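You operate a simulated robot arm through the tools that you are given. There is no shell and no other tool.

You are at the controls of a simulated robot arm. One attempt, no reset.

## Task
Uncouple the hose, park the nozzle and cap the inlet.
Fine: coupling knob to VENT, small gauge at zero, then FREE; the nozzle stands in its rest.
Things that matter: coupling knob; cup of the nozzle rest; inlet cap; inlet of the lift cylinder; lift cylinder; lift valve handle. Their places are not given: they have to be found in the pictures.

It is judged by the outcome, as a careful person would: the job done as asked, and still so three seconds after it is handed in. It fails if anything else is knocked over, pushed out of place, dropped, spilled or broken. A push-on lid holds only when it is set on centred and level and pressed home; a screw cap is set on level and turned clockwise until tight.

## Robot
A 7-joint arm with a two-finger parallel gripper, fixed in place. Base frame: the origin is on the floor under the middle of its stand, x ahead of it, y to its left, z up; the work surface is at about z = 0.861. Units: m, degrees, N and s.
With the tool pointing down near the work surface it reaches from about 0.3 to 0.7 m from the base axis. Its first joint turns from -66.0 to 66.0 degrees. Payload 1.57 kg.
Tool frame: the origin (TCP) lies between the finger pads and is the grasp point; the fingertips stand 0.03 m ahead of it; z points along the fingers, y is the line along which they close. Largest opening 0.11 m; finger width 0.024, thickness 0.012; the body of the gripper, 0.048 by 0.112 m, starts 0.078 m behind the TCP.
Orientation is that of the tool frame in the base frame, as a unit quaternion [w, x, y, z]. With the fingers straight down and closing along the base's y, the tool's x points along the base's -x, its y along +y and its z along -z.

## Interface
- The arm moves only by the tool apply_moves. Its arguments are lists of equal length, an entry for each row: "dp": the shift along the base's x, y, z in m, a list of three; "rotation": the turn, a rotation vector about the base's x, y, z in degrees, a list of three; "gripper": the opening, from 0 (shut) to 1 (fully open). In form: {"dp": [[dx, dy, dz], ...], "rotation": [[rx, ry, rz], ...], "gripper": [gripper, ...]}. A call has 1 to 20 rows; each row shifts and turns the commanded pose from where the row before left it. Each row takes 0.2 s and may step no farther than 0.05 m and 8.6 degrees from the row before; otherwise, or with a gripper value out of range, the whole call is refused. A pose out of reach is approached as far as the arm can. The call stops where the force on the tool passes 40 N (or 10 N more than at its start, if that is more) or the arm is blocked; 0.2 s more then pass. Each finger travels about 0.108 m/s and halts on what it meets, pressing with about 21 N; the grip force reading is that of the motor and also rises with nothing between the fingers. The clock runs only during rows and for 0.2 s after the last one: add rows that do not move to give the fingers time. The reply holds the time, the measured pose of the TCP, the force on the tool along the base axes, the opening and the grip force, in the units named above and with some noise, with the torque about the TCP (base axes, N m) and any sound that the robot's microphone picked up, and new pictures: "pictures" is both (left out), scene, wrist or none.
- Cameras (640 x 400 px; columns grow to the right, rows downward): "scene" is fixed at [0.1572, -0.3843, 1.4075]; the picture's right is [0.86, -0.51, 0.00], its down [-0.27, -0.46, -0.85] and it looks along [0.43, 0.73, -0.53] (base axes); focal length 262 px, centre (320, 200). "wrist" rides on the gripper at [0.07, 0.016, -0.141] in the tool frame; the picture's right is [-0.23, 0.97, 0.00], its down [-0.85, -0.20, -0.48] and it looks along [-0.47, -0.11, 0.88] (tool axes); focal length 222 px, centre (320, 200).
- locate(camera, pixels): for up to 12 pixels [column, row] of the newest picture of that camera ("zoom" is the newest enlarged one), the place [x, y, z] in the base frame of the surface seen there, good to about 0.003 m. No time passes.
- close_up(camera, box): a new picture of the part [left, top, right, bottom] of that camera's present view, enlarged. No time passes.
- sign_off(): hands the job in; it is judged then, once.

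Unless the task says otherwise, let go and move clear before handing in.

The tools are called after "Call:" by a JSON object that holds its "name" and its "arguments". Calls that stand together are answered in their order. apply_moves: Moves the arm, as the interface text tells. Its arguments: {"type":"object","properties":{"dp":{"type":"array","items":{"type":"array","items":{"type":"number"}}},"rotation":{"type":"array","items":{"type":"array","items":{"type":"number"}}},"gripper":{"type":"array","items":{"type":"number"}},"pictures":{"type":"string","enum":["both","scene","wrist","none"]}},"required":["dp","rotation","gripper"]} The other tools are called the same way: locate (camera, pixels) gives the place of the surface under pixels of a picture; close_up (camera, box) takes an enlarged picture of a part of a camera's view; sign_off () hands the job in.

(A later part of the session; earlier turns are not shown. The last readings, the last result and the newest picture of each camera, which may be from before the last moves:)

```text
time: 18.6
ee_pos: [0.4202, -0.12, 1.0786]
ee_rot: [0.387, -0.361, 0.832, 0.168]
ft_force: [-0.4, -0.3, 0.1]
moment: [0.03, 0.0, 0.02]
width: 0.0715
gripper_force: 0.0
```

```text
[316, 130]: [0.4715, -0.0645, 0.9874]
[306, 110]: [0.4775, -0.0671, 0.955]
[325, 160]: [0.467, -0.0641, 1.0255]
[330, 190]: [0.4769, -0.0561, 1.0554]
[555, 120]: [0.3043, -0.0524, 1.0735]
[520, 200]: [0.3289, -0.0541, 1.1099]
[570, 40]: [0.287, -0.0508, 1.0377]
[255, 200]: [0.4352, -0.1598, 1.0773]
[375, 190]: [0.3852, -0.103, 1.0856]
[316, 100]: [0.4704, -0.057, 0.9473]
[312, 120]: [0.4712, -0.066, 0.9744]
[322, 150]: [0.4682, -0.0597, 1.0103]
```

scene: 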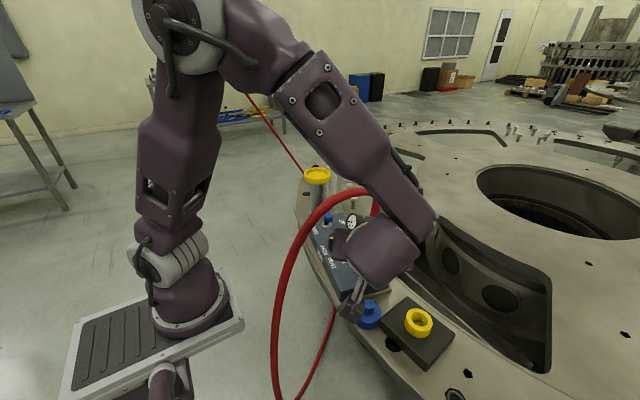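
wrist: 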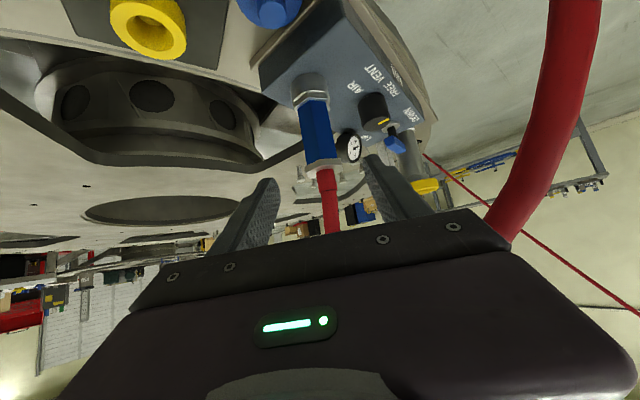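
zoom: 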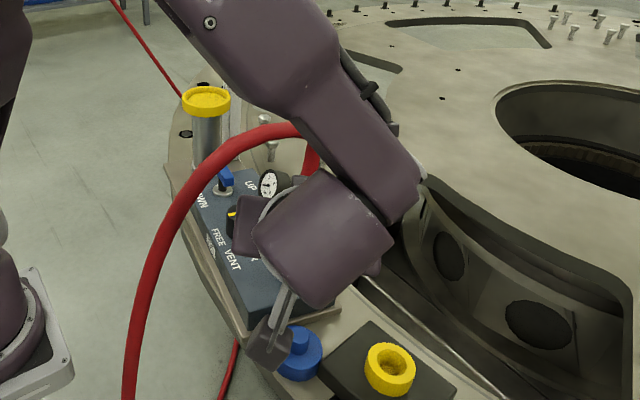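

The forearm is at y<−0.2 and z>1.25, well clear of the hose. I'll advance 0.09 m along the tool axis and check the alignment.

Call:
{"name": "apply_moves", "arguments": {"dp": [[0.0157, 0.0166, -0.02], [0.0157, 0.0166, -0.02], [0.0157, 0.0166, -0.02], [0, 0, 0]], "rotation": [[0, 0, 0], [0, 0, 0], [0, 0, 0], [0, 0, 0]], "gripper": [0.65, 0.65, 0.65, 0.65]}}

Call:
{"name": "close_up", "arguments": {"camera": "wrist", "box": [200, 60, 440, 240]}}

Call:
{"name": "close_up", "arguments": {"camera": "scene", "box": [280, 120, 480, 340]}}

```text
time: 19.6
ee_pos: [0.4676, -0.0721, 1.0175]
ee_rot: [0.387, -0.361, 0.832, 0.168]
ft_force: [-0.2, -0.5, -1.4]
moment: [0.02, 0.0, 0.01]
width: 0.0713
gripper_force: 0.1
```

scene: 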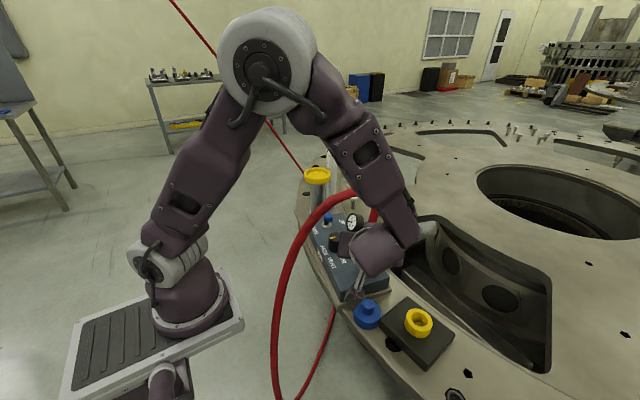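
wrist: 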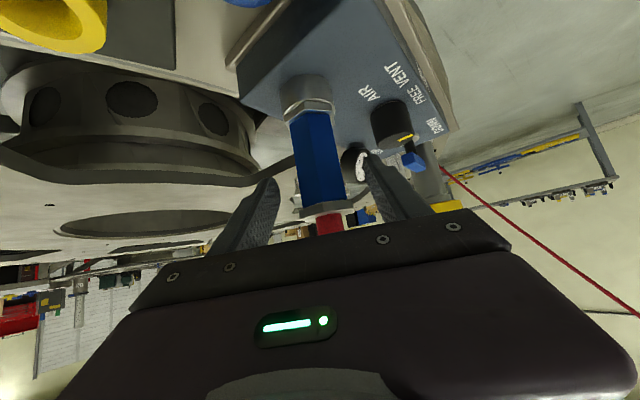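

```text
2.22 times, centred on (320, 150) of wrist
```

zoom: 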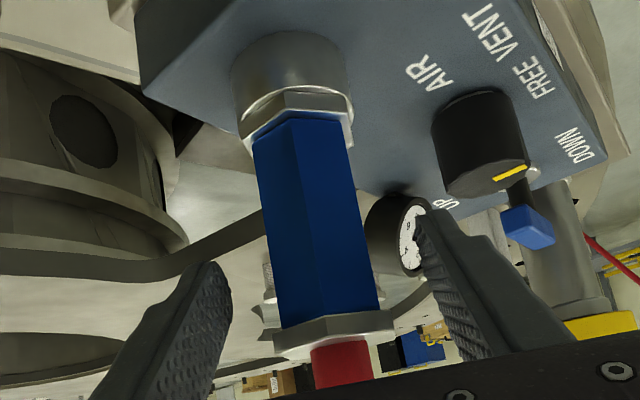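

```text
1.82 times, centred on (380, 230) of scene
```

zoom: 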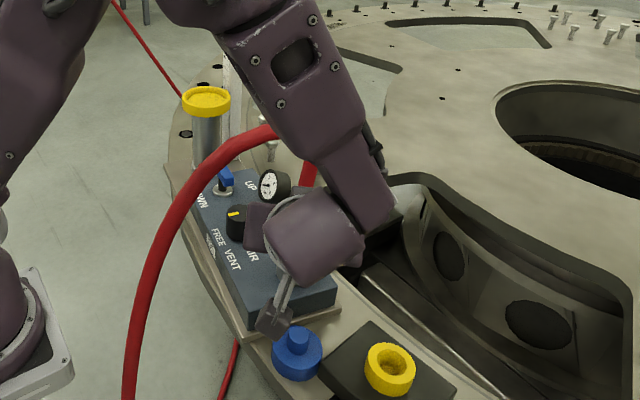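

The nozzle is centred between the fingers with its corner edge facing the hand, as wanted. I'll advance the last 0.035 m.

Call:
{"name": "apply_moves", "arguments": {"dp": [[0.0098, 0.0107, -0.0117], [0.0098, 0.0107, -0.0117], [0, 0, 0]], "rotation": [[0, 0, 0], [0, 0, 0], [0, 0, 0]], "gripper": [0.65, 0.65, 0.65]}}

Call:
{"name": "close_up", "arguments": {"camera": "wrist", "box": [200, 60, 440, 240]}}

Call:
{"name": "locate", "arguments": {"camera": "wrist", "pixels": [[270, 190], [265, 215], [365, 165], [370, 190], [326, 160], [310, 165], [345, 160], [322, 140], [320, 100], [300, 180], [350, 180], [375, 200]]}}

```text
time: 20.4
ee_pos: [0.487, -0.0494, 0.9945]
ee_rot: [0.387, -0.361, 0.831, 0.169]
ft_force: [0.4, 0.7, 0.7]
moment: [0.0, 0.02, -0.01]
width: 0.0713
gripper_force: 0.1
```

scene: 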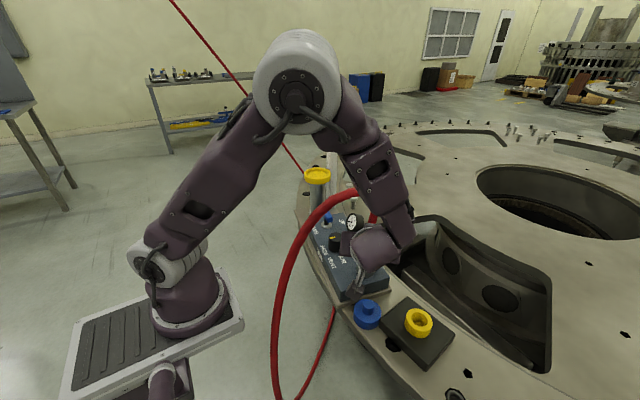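
wrist: 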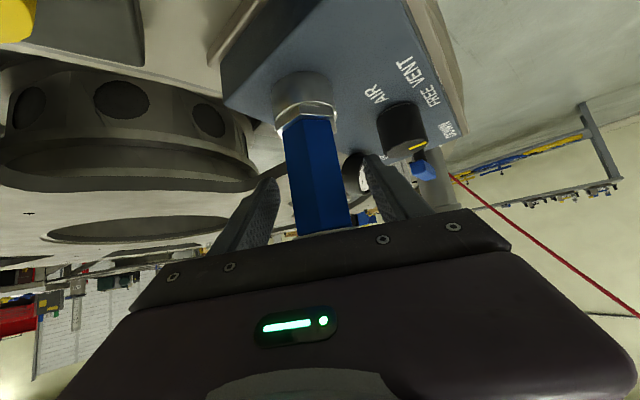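

```text
2.22 times, centred on (320, 150) of wrist
```

zoom: 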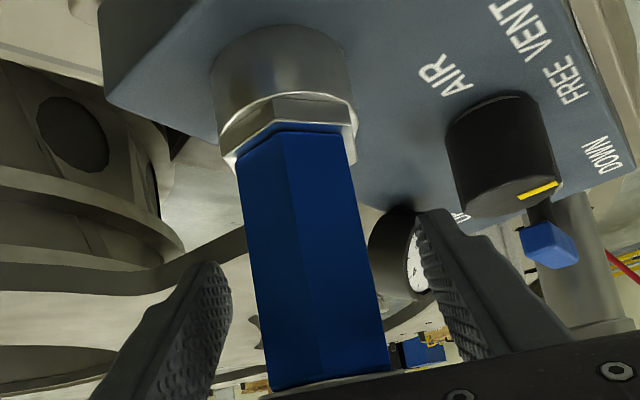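

```text
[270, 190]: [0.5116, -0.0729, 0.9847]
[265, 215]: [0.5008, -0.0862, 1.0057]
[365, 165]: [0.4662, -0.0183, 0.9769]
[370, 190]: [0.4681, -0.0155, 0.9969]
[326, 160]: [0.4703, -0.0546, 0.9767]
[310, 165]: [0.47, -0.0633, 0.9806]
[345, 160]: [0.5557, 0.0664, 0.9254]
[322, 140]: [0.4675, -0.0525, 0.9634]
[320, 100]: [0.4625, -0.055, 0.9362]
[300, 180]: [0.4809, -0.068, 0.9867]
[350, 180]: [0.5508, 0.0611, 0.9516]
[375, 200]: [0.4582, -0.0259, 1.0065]
```

Finger pads are centred on the nozzle within about 1 mm. Closing the gripper on the blue hex.

Call:
{"name": "apply_moves", "arguments": {"dp": [[0, 0, 0], [0, 0, 0], [0, 0, 0], [0, 0, 0]], "rotation": [[0, 0, 0], [0, 0, 0], [0, 0, 0], [0, 0, 0]], "gripper": [0.4, 0.2, 0.2, 0.2], "pictures": "wrist"}}

Call:
{"name": "close_up", "arguments": {"camera": "wrist", "box": [200, 60, 440, 240]}}

```text
time: 21.4
ee_pos: [0.4856, -0.0491, 0.9953]
ee_rot: [0.387, -0.361, 0.831, 0.168]
ft_force: [1.0, 0.6, 1.1]
moment: [0.02, -0.04, -0.03]
width: 0.0353
gripper_force: 21.0
```

wrist: 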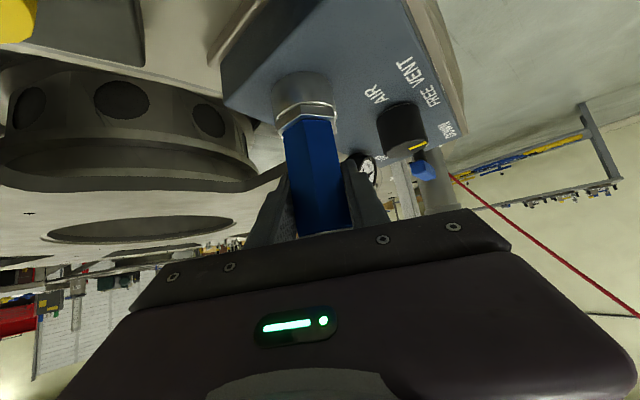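

```text
2.22 times, centred on (320, 150) of wrist
```

zoom: 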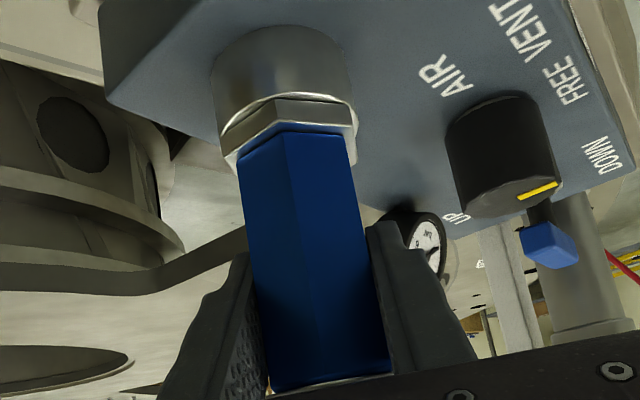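

Grip is on the flats (width 0.0353, 21 N) with almost no side load. I'll lift slowly straight up and watch the force.

Call:
{"name": "apply_moves", "arguments": {"dp": [[0, 0, 0.005], [0, 0, 0.005], [0, 0, 0.007], [0, 0, 0.008], [0, 0, 0]], "rotation": [[0, 0, 0], [0, 0, 0], [0, 0, 0], [0, 0, 0], [0, 0, 0]], "gripper": [0.2, 0.2, 0.2, 0.2, 0.2]}}

Call:
{"name": "close_up", "arguments": {"camera": "wrist", "box": [200, 60, 440, 240]}}

```text
time: 22.6
ee_pos: [0.486, -0.0504, 1.0196]
ee_rot: [0.387, -0.362, 0.831, 0.169]
ft_force: [0.0, 0.0, -1.8]
moment: [-0.04, -0.02, 0.02]
width: 0.0353
gripper_force: 20.8
```

scene: 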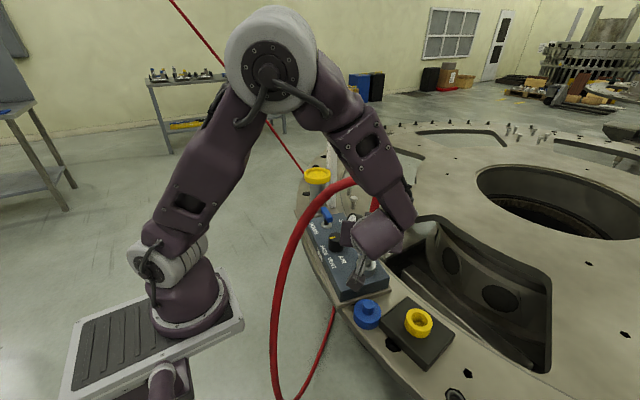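
wrist: 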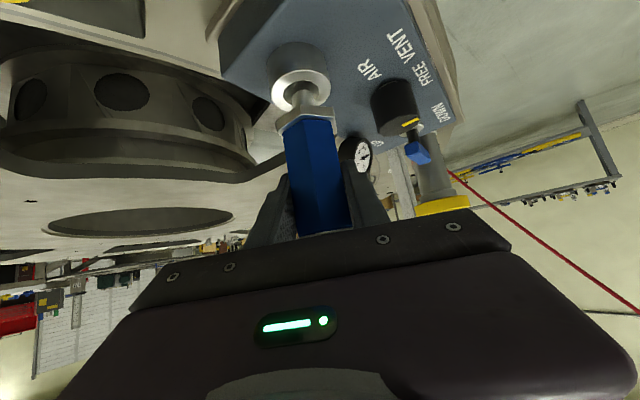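

```text
2.22 times, centred on (320, 150) of wrist
```

zoom: 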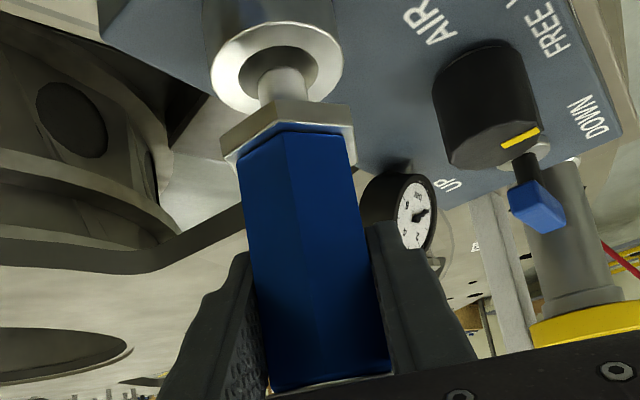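

The nozzle slides out freely, and a thin silver spigot shows under it at zoom (285,90). I'll lift further to clear it and measure the spigot.

Call:
{"name": "apply_moves", "arguments": {"dp": [[0, 0, 0.015], [0, 0, 0.02], [0, 0, 0.025], [0, 0, 0]], "rotation": [[0, 0, 0], [0, 0, 0], [0, 0, 0], [0, 0, 0]], "gripper": [0.2, 0.2, 0.2, 0.2]}}

Call:
{"name": "close_up", "arguments": {"camera": "wrist", "box": [200, 40, 440, 240]}}

Call:
{"name": "close_up", "arguments": {"camera": "scene", "box": [300, 150, 480, 350]}}

```text
time: 23.6
ee_pos: [0.4877, -0.05, 1.0811]
ee_rot: [0.388, -0.36, 0.832, 0.168]
ft_force: [-0.9, -0.4, -2.9]
moment: [-0.01, -0.04, -0.03]
width: 0.0352
gripper_force: 21.0
```

scene: 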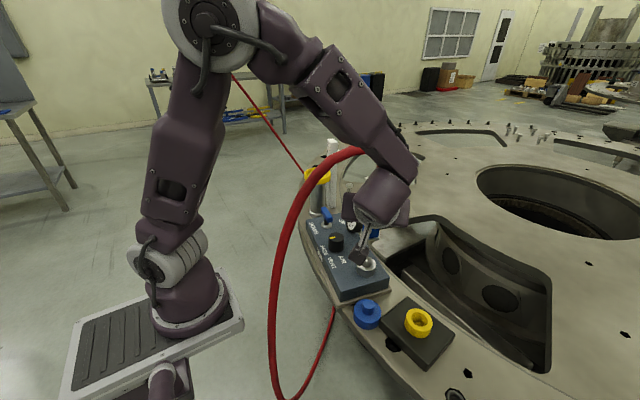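
wrist: 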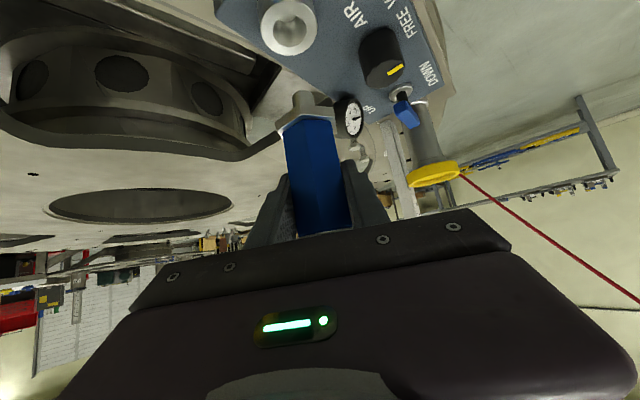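

```text
2.00 times, centred on (320, 140) of wrist
```

zoom: 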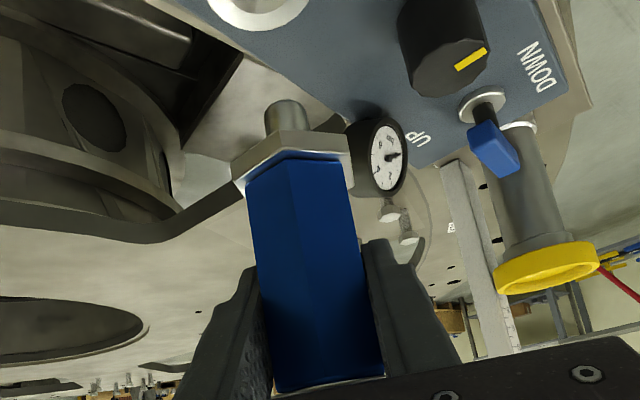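

```text
2.00 times, centred on (390, 250) of scene
```

zoom: 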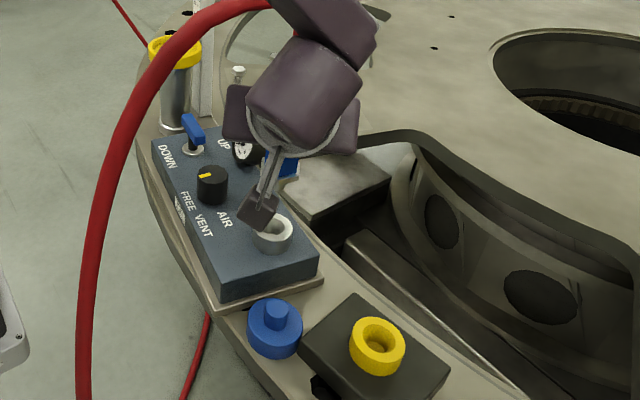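

The spigot (wrist 302,95) is clear of the inlet, whose bare collar shows at (290,28). I'll measure the spigot tip and inlet.

Call:
{"name": "close_up", "arguments": {"camera": "wrist", "box": [260, 70, 360, 140]}}

Call:
{"name": "locate", "arguments": {"camera": "wrist", "pixels": [[302, 93], [298, 98], [307, 98], [303, 103], [285, 118], [328, 112], [303, 118], [290, 26], [272, 30], [308, 25], [290, 10], [290, 48]]}}

Call:
{"name": "close_up", "arguments": {"camera": "scene", "box": [345, 245, 395, 285]}}

Call:
{"name": "locate", "arguments": {"camera": "scene", "pixels": [[367, 266], [359, 268], [376, 266], [368, 260], [367, 273], [367, 278], [372, 262], [362, 272], [374, 271], [370, 265], [365, 268], [367, 270]]}}

```text
5.71 times, centred on (310, 105) of wrist
```

zoom: 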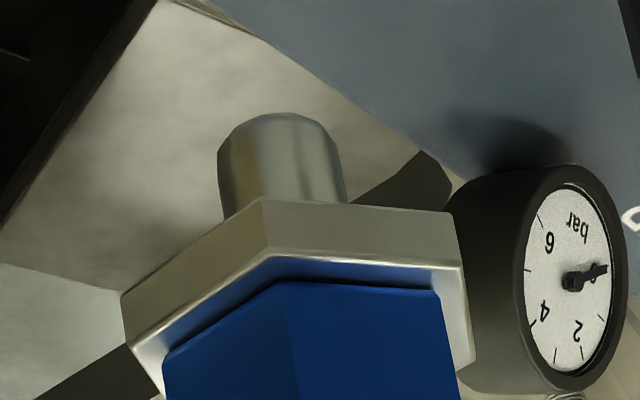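

```text
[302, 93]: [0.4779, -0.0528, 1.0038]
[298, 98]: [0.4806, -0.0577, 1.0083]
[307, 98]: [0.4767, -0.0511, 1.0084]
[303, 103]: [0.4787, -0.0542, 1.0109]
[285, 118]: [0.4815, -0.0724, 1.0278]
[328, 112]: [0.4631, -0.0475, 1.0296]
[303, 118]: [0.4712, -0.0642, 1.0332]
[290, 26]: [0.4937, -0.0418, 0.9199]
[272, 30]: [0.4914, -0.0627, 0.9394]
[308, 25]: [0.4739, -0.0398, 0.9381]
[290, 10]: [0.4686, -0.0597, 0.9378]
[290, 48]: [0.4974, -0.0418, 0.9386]
```

```text
10.00 times, centred on (370, 265) of scene
```

zoom: 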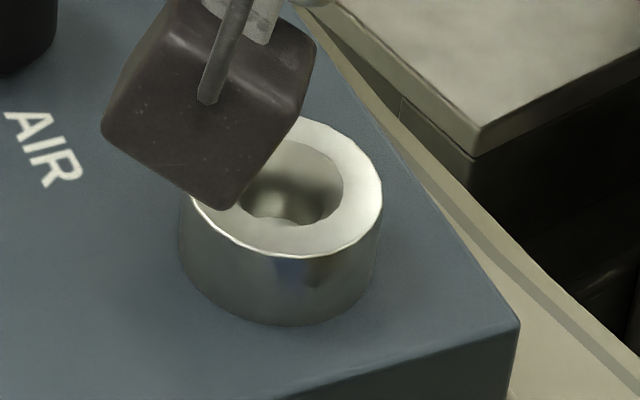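

```text
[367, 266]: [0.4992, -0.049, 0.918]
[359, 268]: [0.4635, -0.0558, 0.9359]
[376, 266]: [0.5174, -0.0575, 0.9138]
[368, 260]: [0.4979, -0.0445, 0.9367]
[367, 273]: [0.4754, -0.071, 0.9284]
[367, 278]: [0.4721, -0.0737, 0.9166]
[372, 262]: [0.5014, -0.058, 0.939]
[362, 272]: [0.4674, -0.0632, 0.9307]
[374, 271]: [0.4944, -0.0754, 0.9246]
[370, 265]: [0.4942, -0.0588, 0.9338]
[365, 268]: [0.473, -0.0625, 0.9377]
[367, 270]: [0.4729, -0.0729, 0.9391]
```

Spigot tip is ~0.080 below the TCP and ~0.017 across; the inlet collar top is z≈0.938, centre ≈(0.485,−0.052), smooth (no thread seen). I'll check hose and forearm clearance before carrying the nozzle over.

Call:
{"name": "locate", "arguments": {"camera": "scene", "pixels": [[352, 152], [330, 165], [310, 185], [295, 210], [283, 250], [277, 290], [274, 340], [400, 170], [370, 130], [345, 95], [375, 200], [410, 185]]}}

Call:
{"name": "close_up", "arguments": {"camera": "scene", "box": [260, 60, 460, 260]}}

```text
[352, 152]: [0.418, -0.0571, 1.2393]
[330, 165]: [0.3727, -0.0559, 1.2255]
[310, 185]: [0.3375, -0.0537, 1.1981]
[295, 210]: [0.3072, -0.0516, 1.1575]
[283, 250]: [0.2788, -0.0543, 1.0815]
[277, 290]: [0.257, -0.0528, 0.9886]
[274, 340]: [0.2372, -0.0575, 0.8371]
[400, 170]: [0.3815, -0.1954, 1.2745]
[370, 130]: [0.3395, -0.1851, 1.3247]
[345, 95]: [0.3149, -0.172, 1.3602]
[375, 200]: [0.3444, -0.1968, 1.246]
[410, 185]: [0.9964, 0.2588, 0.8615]
```

```text
2.00 times, centred on (360, 160) of scene
```

zoom: 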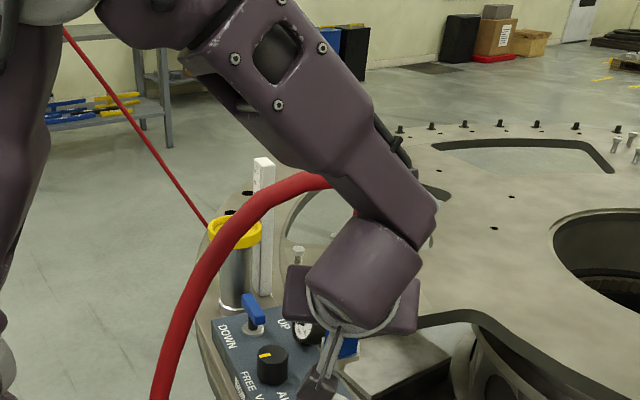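

The hose follows freely and stays on the +y side of the forearm, so carrying the nozzle toward −y opens the gap. Moving it over the cup at the same height.

Call:
{"name": "apply_moves", "arguments": {"dp": [[0, -0.025, 0], [0.002, -0.03, 0], [0.002, -0.035, 0], [0.003, -0.035, 0], [0.002, -0.035, 0], [0, 0, 0], [0, 0, 0]], "rotation": [[0, 0, 0], [0, 0, 0], [0, 0, 0], [0, 0, 0], [0, 0, 0], [0, 0, 0], [0, 0, 0]], "gripper": [0.2, 0.2, 0.2, 0.2, 0.2, 0.2, 0.2]}}

Call:
{"name": "close_up", "arguments": {"camera": "wrist", "box": [220, 0, 400, 150]}}

Call:
{"name": "close_up", "arguments": {"camera": "scene", "box": [320, 180, 500, 380]}}

```text
time: 25.2
ee_pos: [0.4935, -0.2109, 1.0781]
ee_rot: [0.388, -0.361, 0.831, 0.169]
ft_force: [-0.9, -0.2, -3.0]
moment: [0.0, 0.04, 0.0]
width: 0.0351
gripper_force: 21.1
```

scene: 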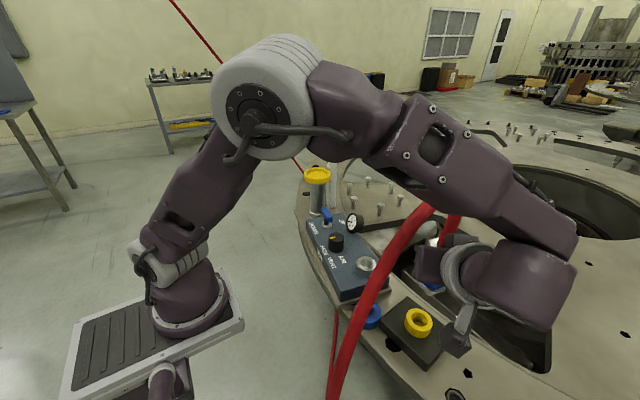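
wrist: 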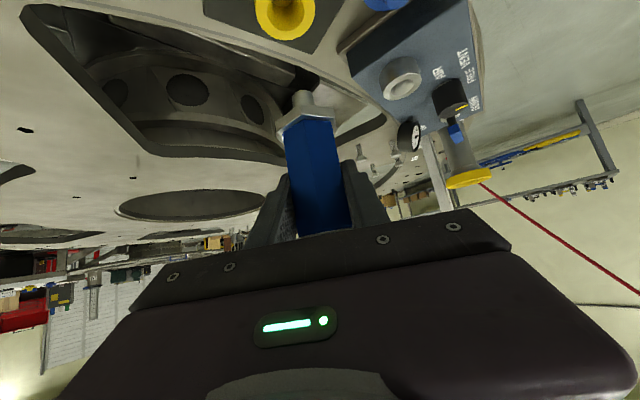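

```text
2.67 times, centred on (310, 75) of wrist
```

zoom: 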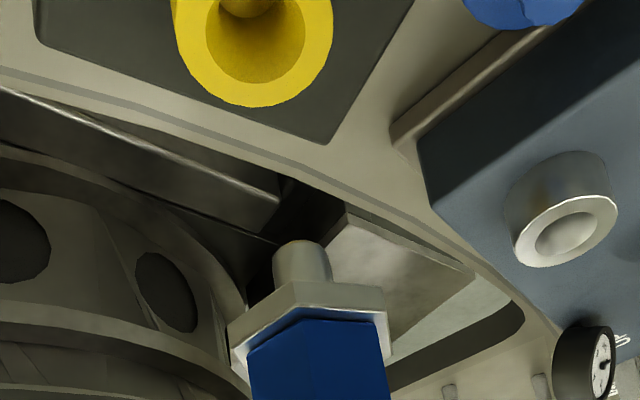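

```text
2.00 times, centred on (410, 280) of scene
```

zoom: 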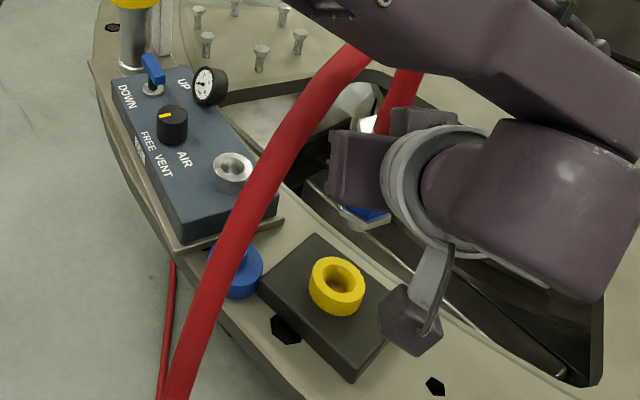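

The nozzle is over the rest area and the hose now hangs nearer, at pixels (400,230)–(340,380). I'll locate the hose, cup and forearm from here.

Call:
{"name": "locate", "arguments": {"camera": "scene", "pixels": [[415, 215], [400, 235], [385, 260], [370, 295], [355, 335], [343, 380], [450, 230], [440, 190], [480, 200], [455, 335], [418, 318], [370, 315]]}}

Call:
{"name": "locate", "arguments": {"camera": "wrist", "pixels": [[285, 36], [262, 5], [310, 5], [287, 10], [303, 97], [300, 108], [303, 115], [308, 97], [400, 78], [384, 80], [417, 76], [404, 92]]}}

Call:
{"name": "close_up", "arguments": {"camera": "scene", "box": [380, 160, 520, 260]}}

```text
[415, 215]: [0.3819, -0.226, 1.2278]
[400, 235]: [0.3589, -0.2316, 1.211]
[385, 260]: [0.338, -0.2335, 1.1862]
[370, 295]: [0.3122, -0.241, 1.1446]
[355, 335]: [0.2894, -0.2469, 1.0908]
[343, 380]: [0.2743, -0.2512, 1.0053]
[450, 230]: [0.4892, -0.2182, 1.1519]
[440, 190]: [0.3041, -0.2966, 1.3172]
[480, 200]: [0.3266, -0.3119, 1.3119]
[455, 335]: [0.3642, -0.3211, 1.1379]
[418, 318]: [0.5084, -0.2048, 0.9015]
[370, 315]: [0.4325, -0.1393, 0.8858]
```

```text
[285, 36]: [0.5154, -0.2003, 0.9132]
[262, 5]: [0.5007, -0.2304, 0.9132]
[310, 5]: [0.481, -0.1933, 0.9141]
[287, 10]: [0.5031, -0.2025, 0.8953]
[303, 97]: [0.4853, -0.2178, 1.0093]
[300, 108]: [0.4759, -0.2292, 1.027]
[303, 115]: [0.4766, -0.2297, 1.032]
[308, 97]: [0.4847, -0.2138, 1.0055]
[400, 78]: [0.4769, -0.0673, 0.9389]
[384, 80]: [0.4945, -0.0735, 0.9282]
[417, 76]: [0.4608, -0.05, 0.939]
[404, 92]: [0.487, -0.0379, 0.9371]
```

```text
4.00 times, centred on (450, 210) of scene
```

zoom: 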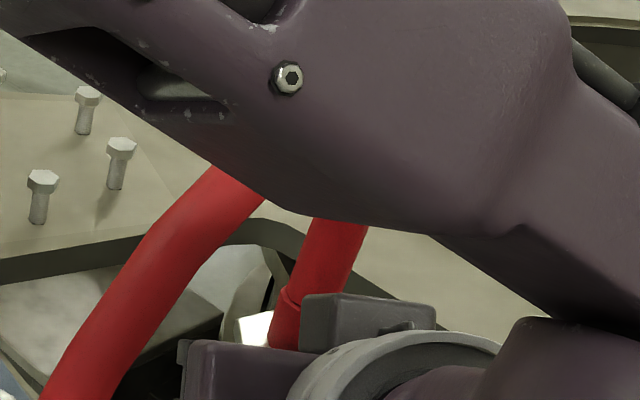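

The cup centre works out to about (0.496,−0.210), and the spigot lies on the TCP axis to within ~1.5 mm. I'll lower to just above the cup with a small correction and look again.

Call:
{"name": "apply_moves", "arguments": {"dp": [[0.0005, -0.0005, -0.025], [0.0005, -0.0005, -0.025], [0, 0, -0.022], [0, 0, 0], [0, 0, 0]], "rotation": [[0, 0, 0], [0, 0, 0], [0, 0, 0], [0, 0, 0], [0, 0, 0]], "gripper": [0.2, 0.2, 0.2, 0.2, 0.2]}}

Call:
{"name": "close_up", "arguments": {"camera": "wrist", "box": [240, 20, 380, 130]}}

Call:
{"name": "close_up", "arguments": {"camera": "scene", "box": [340, 220, 500, 380]}}

```text
time: 26.4
ee_pos: [0.4963, -0.2119, 1.0065]
ee_rot: [0.387, -0.361, 0.831, 0.169]
ft_force: [-0.6, -0.2, -1.8]
moment: [-0.01, 0.0, 0.0]
width: 0.0353
gripper_force: 21.1
```

scene: 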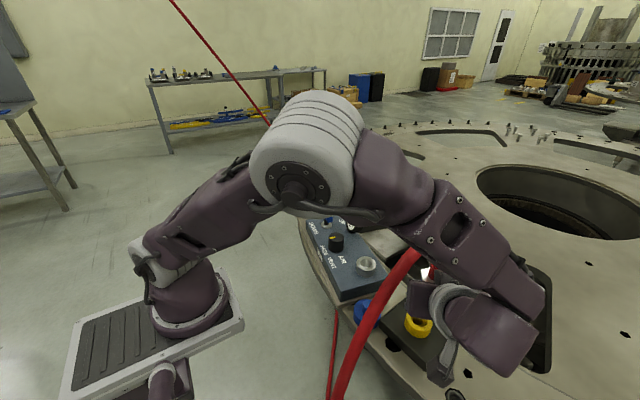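
wrist: 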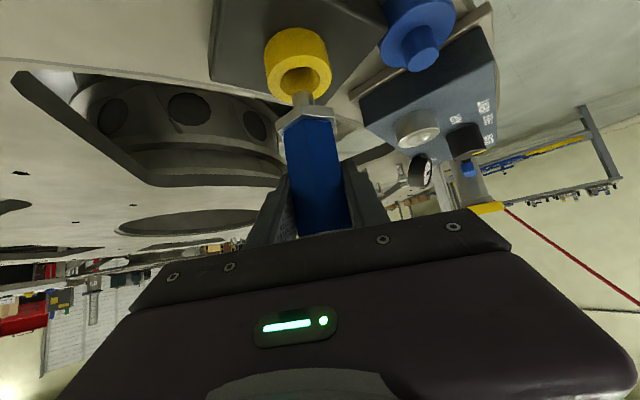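

```text
3.64 times, centred on (310, 75) of wrist
```

zoom: 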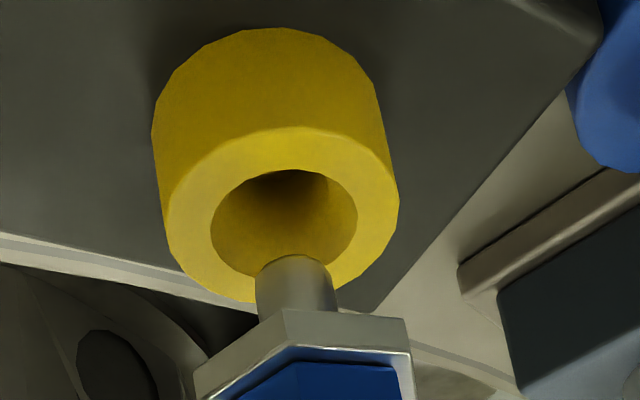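

```text
2.50 times, centred on (420, 300) of scene
```

zoom: 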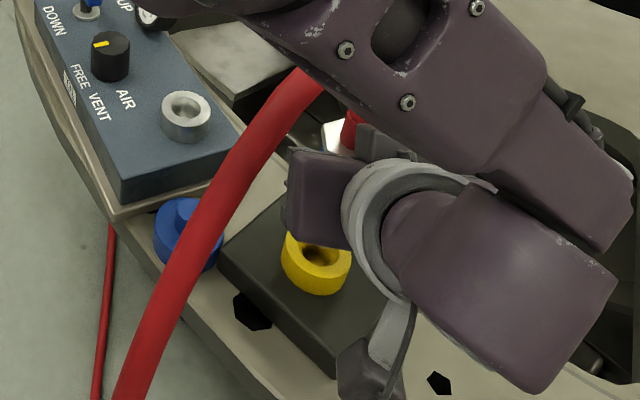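

The cup hole (zoom 284,223) sits within ~2 mm of the spigot axis, and the hole is ~0.03 wide against a 0.017 spigot. Lowering into the cup in small steps.

Call:
{"name": "apply_moves", "arguments": {"dp": [[-0.0006, -0.0006, -0.01], [0, 0, -0.01], [0, 0, -0.008], [0, 0, 0]], "rotation": [[0, 0, 0], [0, 0, 0], [0, 0, 0], [0, 0, 0]], "gripper": [0.2, 0.2, 0.2, 0.2]}}

Call:
{"name": "close_up", "arguments": {"camera": "wrist", "box": [240, 40, 380, 150]}}

```text
time: 27.4
ee_pos: [0.4945, -0.2126, 0.9819]
ee_rot: [0.387, -0.361, 0.832, 0.168]
ft_force: [1.6, 1.5, -2.1]
moment: [0.06, -0.12, 0.0]
width: 0.0355
gripper_force: 20.9
```

scene: 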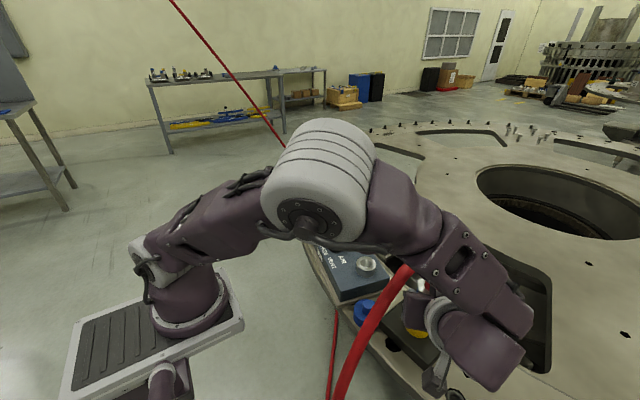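
wrist: 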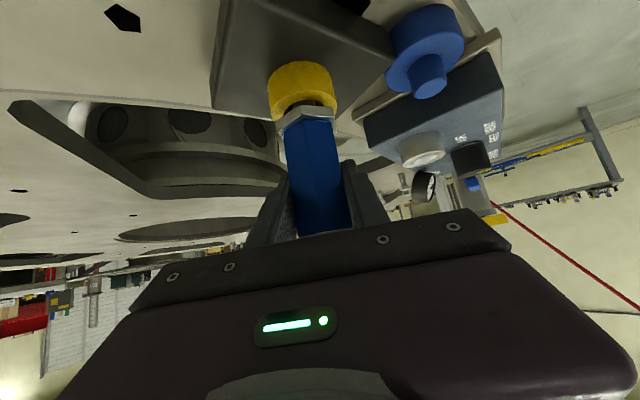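

```text
3.64 times, centred on (310, 95) of wrist
```

zoom: 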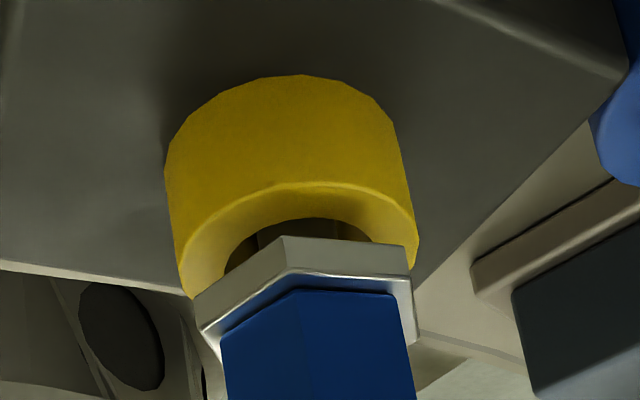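

The spigot is entering the cup (slight +x/+y side force of 1.6 N). The elbow has dropped, so I'll check how near it is to the valve box, lever and lift cylinder.

Call:
{"name": "locate", "arguments": {"camera": "scene", "pixels": [[320, 180], [305, 220], [290, 160], [350, 140], [340, 235], [370, 200], [420, 220], [400, 240], [350, 200], [260, 225], [325, 243], [385, 290]]}}

Call:
{"name": "close_up", "arguments": {"camera": "scene", "box": [280, 110, 480, 290]}}

```text
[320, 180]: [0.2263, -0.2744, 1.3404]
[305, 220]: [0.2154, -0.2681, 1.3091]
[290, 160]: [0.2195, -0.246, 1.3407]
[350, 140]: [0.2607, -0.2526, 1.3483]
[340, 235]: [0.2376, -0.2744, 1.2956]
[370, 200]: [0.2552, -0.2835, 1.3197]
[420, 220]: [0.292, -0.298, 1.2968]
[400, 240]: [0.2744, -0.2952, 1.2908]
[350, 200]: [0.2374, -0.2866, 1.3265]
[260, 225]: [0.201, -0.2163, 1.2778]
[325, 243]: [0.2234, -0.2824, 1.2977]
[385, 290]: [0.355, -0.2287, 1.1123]
```

```text
2.22 times, centred on (380, 200) of scene
```

zoom: 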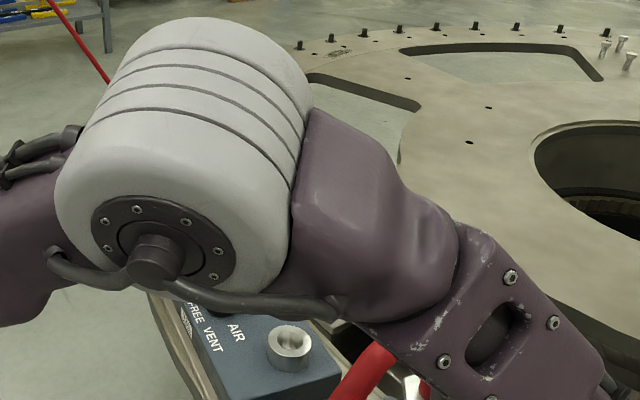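

The elbow is at z≈1.3, well above everything, and the hose is ~5 cm from the forearm. I'll nudge +1 mm in x/y and lower the last ~8 mm gently.

Call:
{"name": "apply_moves", "arguments": {"dp": [[0.001, 0.001, 0], [0, 0, -0.003], [0, 0, -0.002], [0, 0, 0]], "rotation": [[0, 0, 0], [0, 0, 0], [0, 0, 0], [0, 0, 0]], "gripper": [0.2, 0.2, 0.2, 0.2], "pictures": "wrist"}}

Call:
{"name": "close_up", "arguments": {"camera": "wrist", "box": [240, 40, 380, 150]}}

```text
time: 28.4
ee_pos: [0.4957, -0.2107, 0.9742]
ee_rot: [0.388, -0.361, 0.831, 0.168]
ft_force: [0.0, 0.3, -2.2]
moment: [-0.02, 0.0, -0.01]
width: 0.0354
gripper_force: 21.1
```

wrist: 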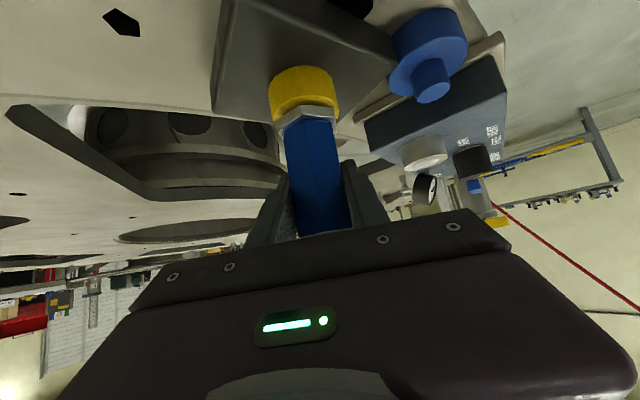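

```text
3.64 times, centred on (310, 95) of wrist
```

zoom: 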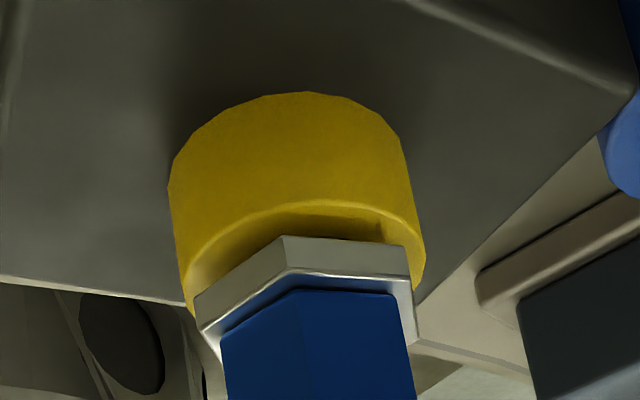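

Side force is gone and the flange is just above the cup's rim. Lowering 1 mm at a time to seat it.

Call:
{"name": "apply_moves", "arguments": {"dp": [[0, 0, -0.0015], [0, 0, -0.0015], [0, 0, 0]], "rotation": [[0, 0, 0], [0, 0, 0], [0, 0, 0]], "gripper": [0.2, 0.2, 0.2], "pictures": "wrist"}}

Call:
{"name": "close_up", "arguments": {"camera": "wrist", "box": [240, 40, 380, 150]}}

```text
time: 29.2
ee_pos: [0.4964, -0.2108, 0.9728]
ee_rot: [0.388, -0.361, 0.831, 0.168]
ft_force: [-0.2, 0.5, -2.8]
moment: [-0.01, 0.02, -0.01]
width: 0.0354
gripper_force: 21.0
```

wrist: 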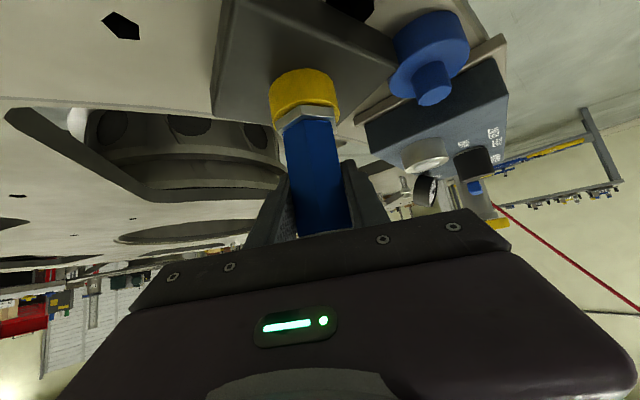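

```text
3.64 times, centred on (310, 95) of wrist
```

zoom: 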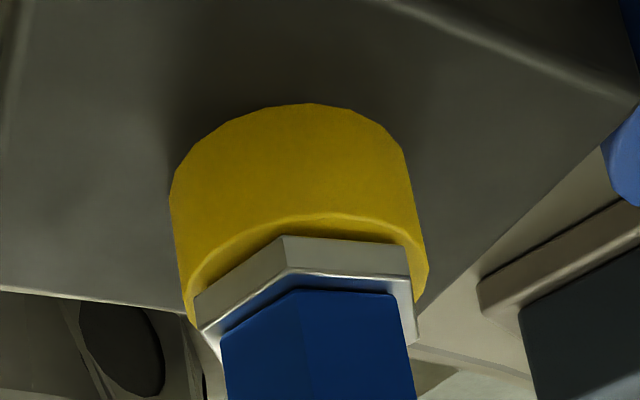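

Still no contact (z force −2.8 N, the nozzle's weight). Continuing down in 1 mm steps.

Call:
{"name": "apply_moves", "arguments": {"dp": [[0, 0, -0.001], [0, 0, -0.001], [0, 0, -0.001], [0, 0, 0]], "rotation": [[0, 0, 0], [0, 0, 0], [0, 0, 0], [0, 0, 0]], "gripper": [0.2, 0.2, 0.2, 0.2], "pictures": "wrist"}}

Call:
{"name": "close_up", "arguments": {"camera": "wrist", "box": [240, 40, 380, 150]}}

```text
time: 30.2
ee_pos: [0.4959, -0.2111, 0.9709]
ee_rot: [0.387, -0.362, 0.831, 0.168]
ft_force: [-1.8, -1.9, 11.8]
moment: [0.1, -0.07, 0.06]
width: 0.0354
gripper_force: 20.5
```

wrist: 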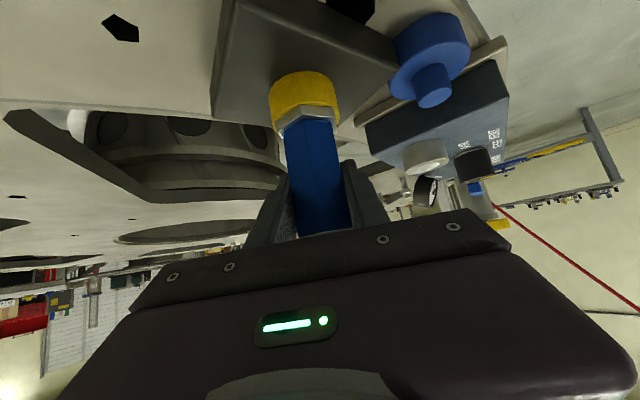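

```text
3.64 times, centred on (310, 95) of wrist
```

zoom: 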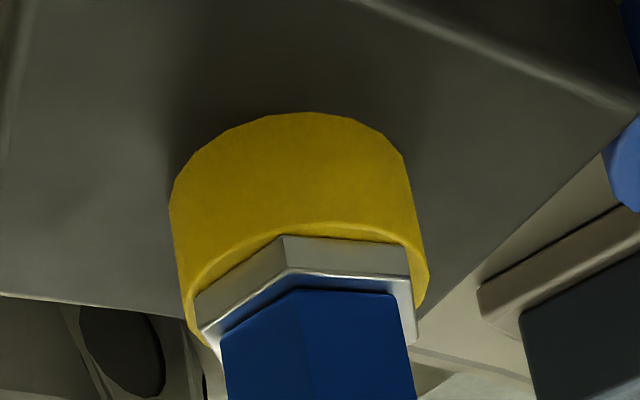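

The nozzle is seated in the cup (contact +11.8 N, flange on the rim). I'll ease off the pressure slightly and then open the fingers gradually.

Call:
{"name": "apply_moves", "arguments": {"dp": [[0, 0, 0.0007], [0, 0, 0], [0, 0, 0], [0, 0, 0]], "rotation": [[0, 0, 0], [0, 0, 0], [0, 0, 0], [0, 0, 0]], "gripper": [0.2, 0.36, 0.45, 0.45]}}

Call:
{"name": "close_up", "arguments": {"camera": "wrist", "box": [220, 40, 400, 220]}}

```text
time: 31.2
ee_pos: [0.4957, -0.2104, 0.971]
ee_rot: [0.387, -0.361, 0.831, 0.168]
ft_force: [0.2, -0.5, 0.3]
moment: [0.0, 0.01, 0.0]
width: 0.0496
gripper_force: 0.1
```

scene: 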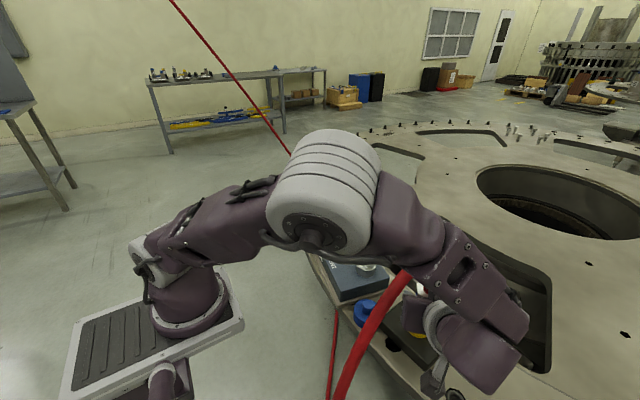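
wrist: 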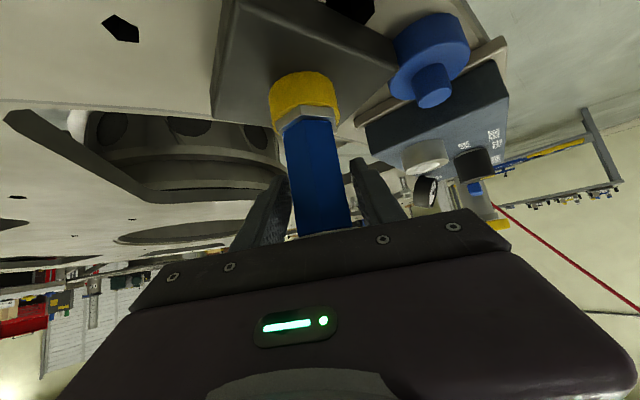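

```text
2.22 times, centred on (310, 130) of wrist
```

zoom: 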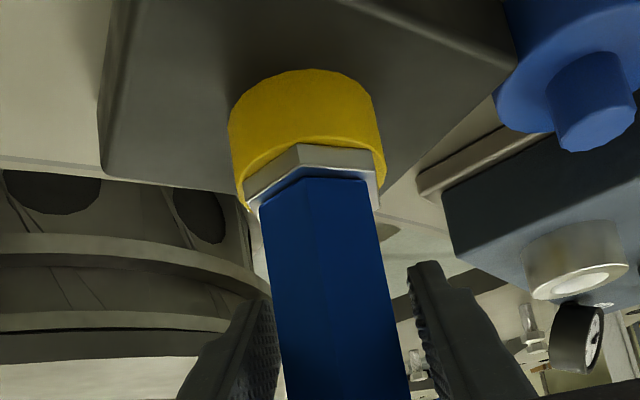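

The nozzle stands in the cup on its own. I'll open a bit more and back out along the tool axis.

Call:
{"name": "apply_moves", "arguments": {"dp": [[0, 0, 0], [-0.0078, -0.0084, 0.0096], [-0.0104, -0.0112, 0.0129], [-0.013, -0.014, 0.0161], [-0.0157, -0.0168, 0.0193], [-0.0157, -0.0168, 0.0193], [-0.0157, -0.0168, 0.0193], [0, 0, 0]], "rotation": [[0, 0, 0], [0, 0, 0], [0, 0, 0], [0, 0, 0], [0, 0, 0], [0, 0, 0], [0, 0, 0], [0, 0, 0]], "gripper": [0.62, 0.62, 0.62, 0.62, 0.62, 0.62, 0.62, 0.62]}}

Call:
{"name": "close_up", "arguments": {"camera": "wrist", "box": [220, 0, 460, 220]}}

```text
time: 33.0
ee_pos: [0.4167, -0.2952, 1.0671]
ee_rot: [0.388, -0.361, 0.831, 0.169]
ft_force: [0.6, 0.3, -0.7]
moment: [-0.02, 0.02, -0.03]
width: 0.0681
gripper_force: 0.1
```

scene: 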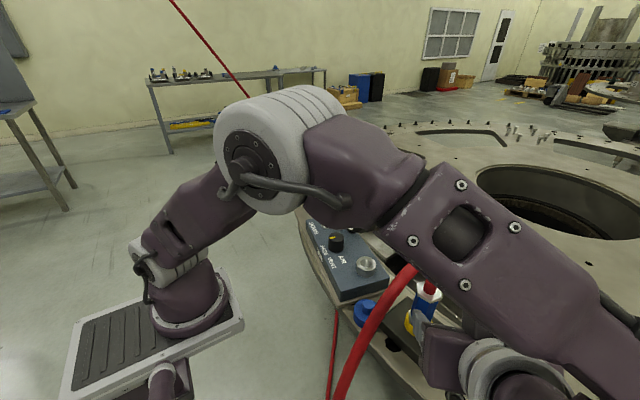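
wrist: 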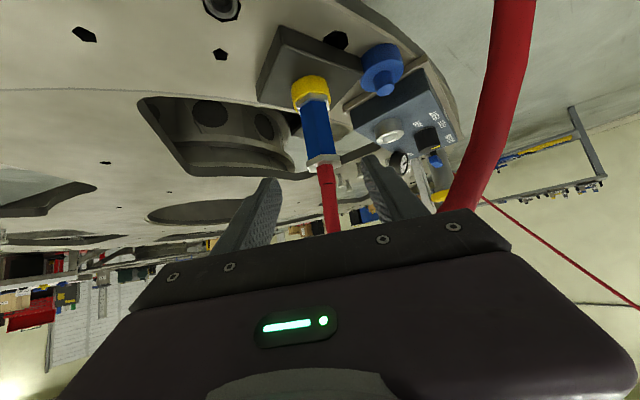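

```text
1.82 times, centred on (340, 110) of wrist
```

zoom: 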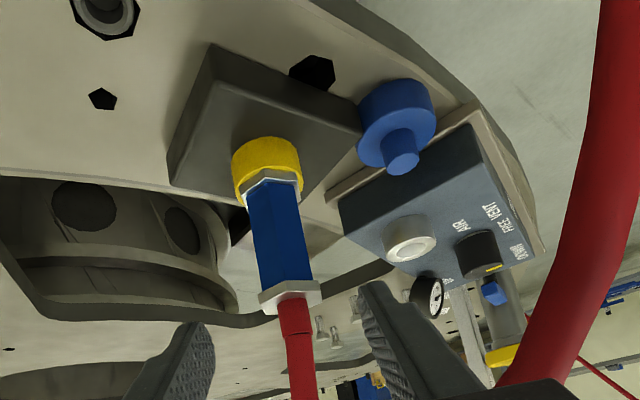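

The nozzle stands upright in its rest, flange on the rim. I'll raise straight up clear of the hose, then level the tool again.

Call:
{"name": "apply_moves", "arguments": {"dp": [[-0.005, -0.01, 0.03], [-0.005, -0.01, 0.04], [0, 0, 0.045], [0, 0, 0.045], [0, 0, 0.045], [0, 0, 0.045], [0, 0, 0.035], [0, 0, 0], [0, 0, 0], [0, 0, 0], [0, 0, 0], [0, 0, 0], [0, 0, 0], [0, 0, 0]], "rotation": [[0, 0, 0], [0, 0, 0], [0, 0, 0], [0, 0, 0], [0, 0, 0], [0, 0, 0], [0, 0, 0], [-6.09, 5.68, 0], [-6.09, 5.68, 0], [-6.09, 5.68, 0], [-6.09, 5.68, 0], [-6.09, 5.68, 0], [-6.09, 5.68, 0], [0, 0, 0]], "gripper": [0.5, 0.5, 0.5, 0.5, 0.5, 0.5, 0.5, 0.5, 0.5, 0.5, 0.5, 0.5, 0.5, 0.5]}}

```text
time: 36.0
ee_pos: [0.4334, -0.2224, 1.3279]
ee_rot: [0.127, -0.396, 0.909, 0.024]
ft_force: [0.1, -0.2, 0.4]
moment: [0.0, 0.01, 0.01]
width: 0.0549
gripper_force: 0.1
out of reach, approached as far as the arm can: row 5, 6, 7, 9, 10, 11, 12, 13
```

scene: 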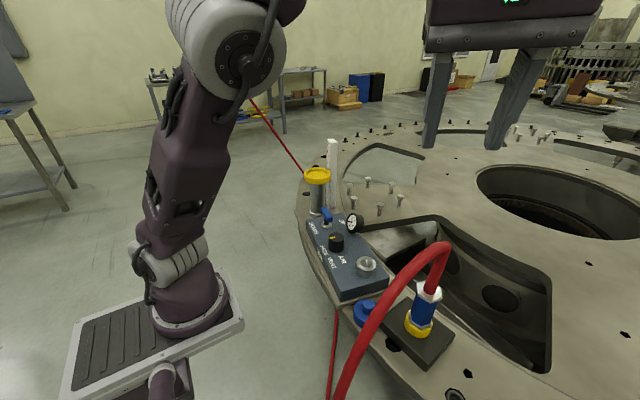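
wrist: 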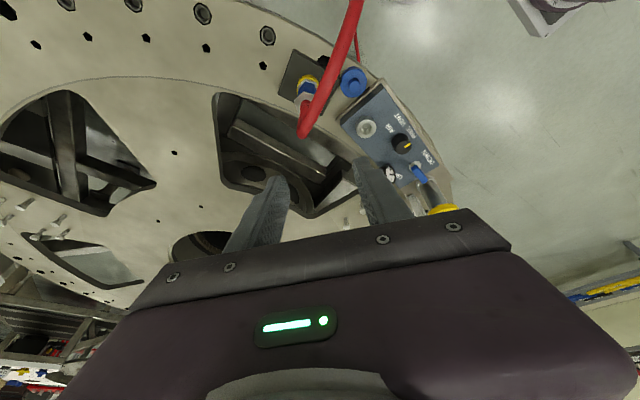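

Some raised poses were out of reach, so the tool is at (0.433,−0.222,1.328) with a leftover ~15° tilt. I'll take a small step back toward reach and see how the pose responds.

Call:
{"name": "apply_moves", "arguments": {"dp": [[0, 0.03, -0.02], [0, 0.03, -0.02], [0, 0.03, -0.02], [0, 0, 0]], "rotation": [[0, 0, 0], [0, 0, 0], [0, 0, 0], [0, 0, 0]], "gripper": [0.5, 0.5, 0.5, 0.5]}}

```text
time: 37.0
ee_pos: [0.4328, -0.1316, 1.2671]
ee_rot: [0.118, -0.394, 0.911, 0.039]
ft_force: [1.7, 0.2, -0.2]
moment: [0.03, 0.01, -0.05]
width: 0.0549
gripper_force: 0.0
```

scene: 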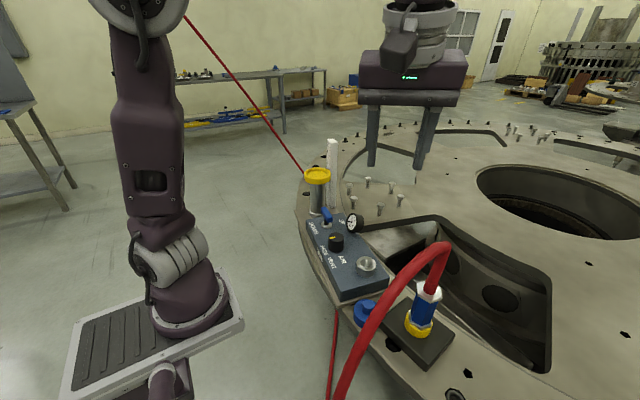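
wrist: 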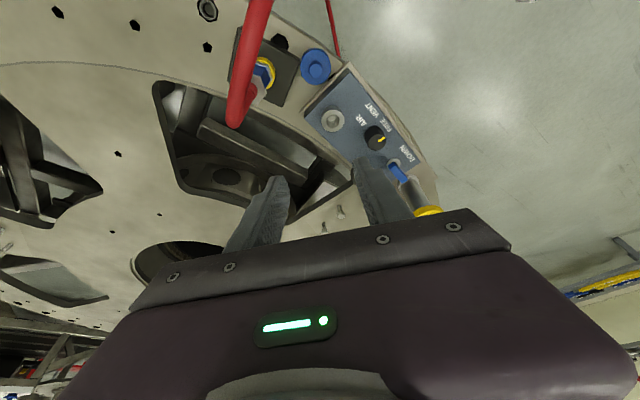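

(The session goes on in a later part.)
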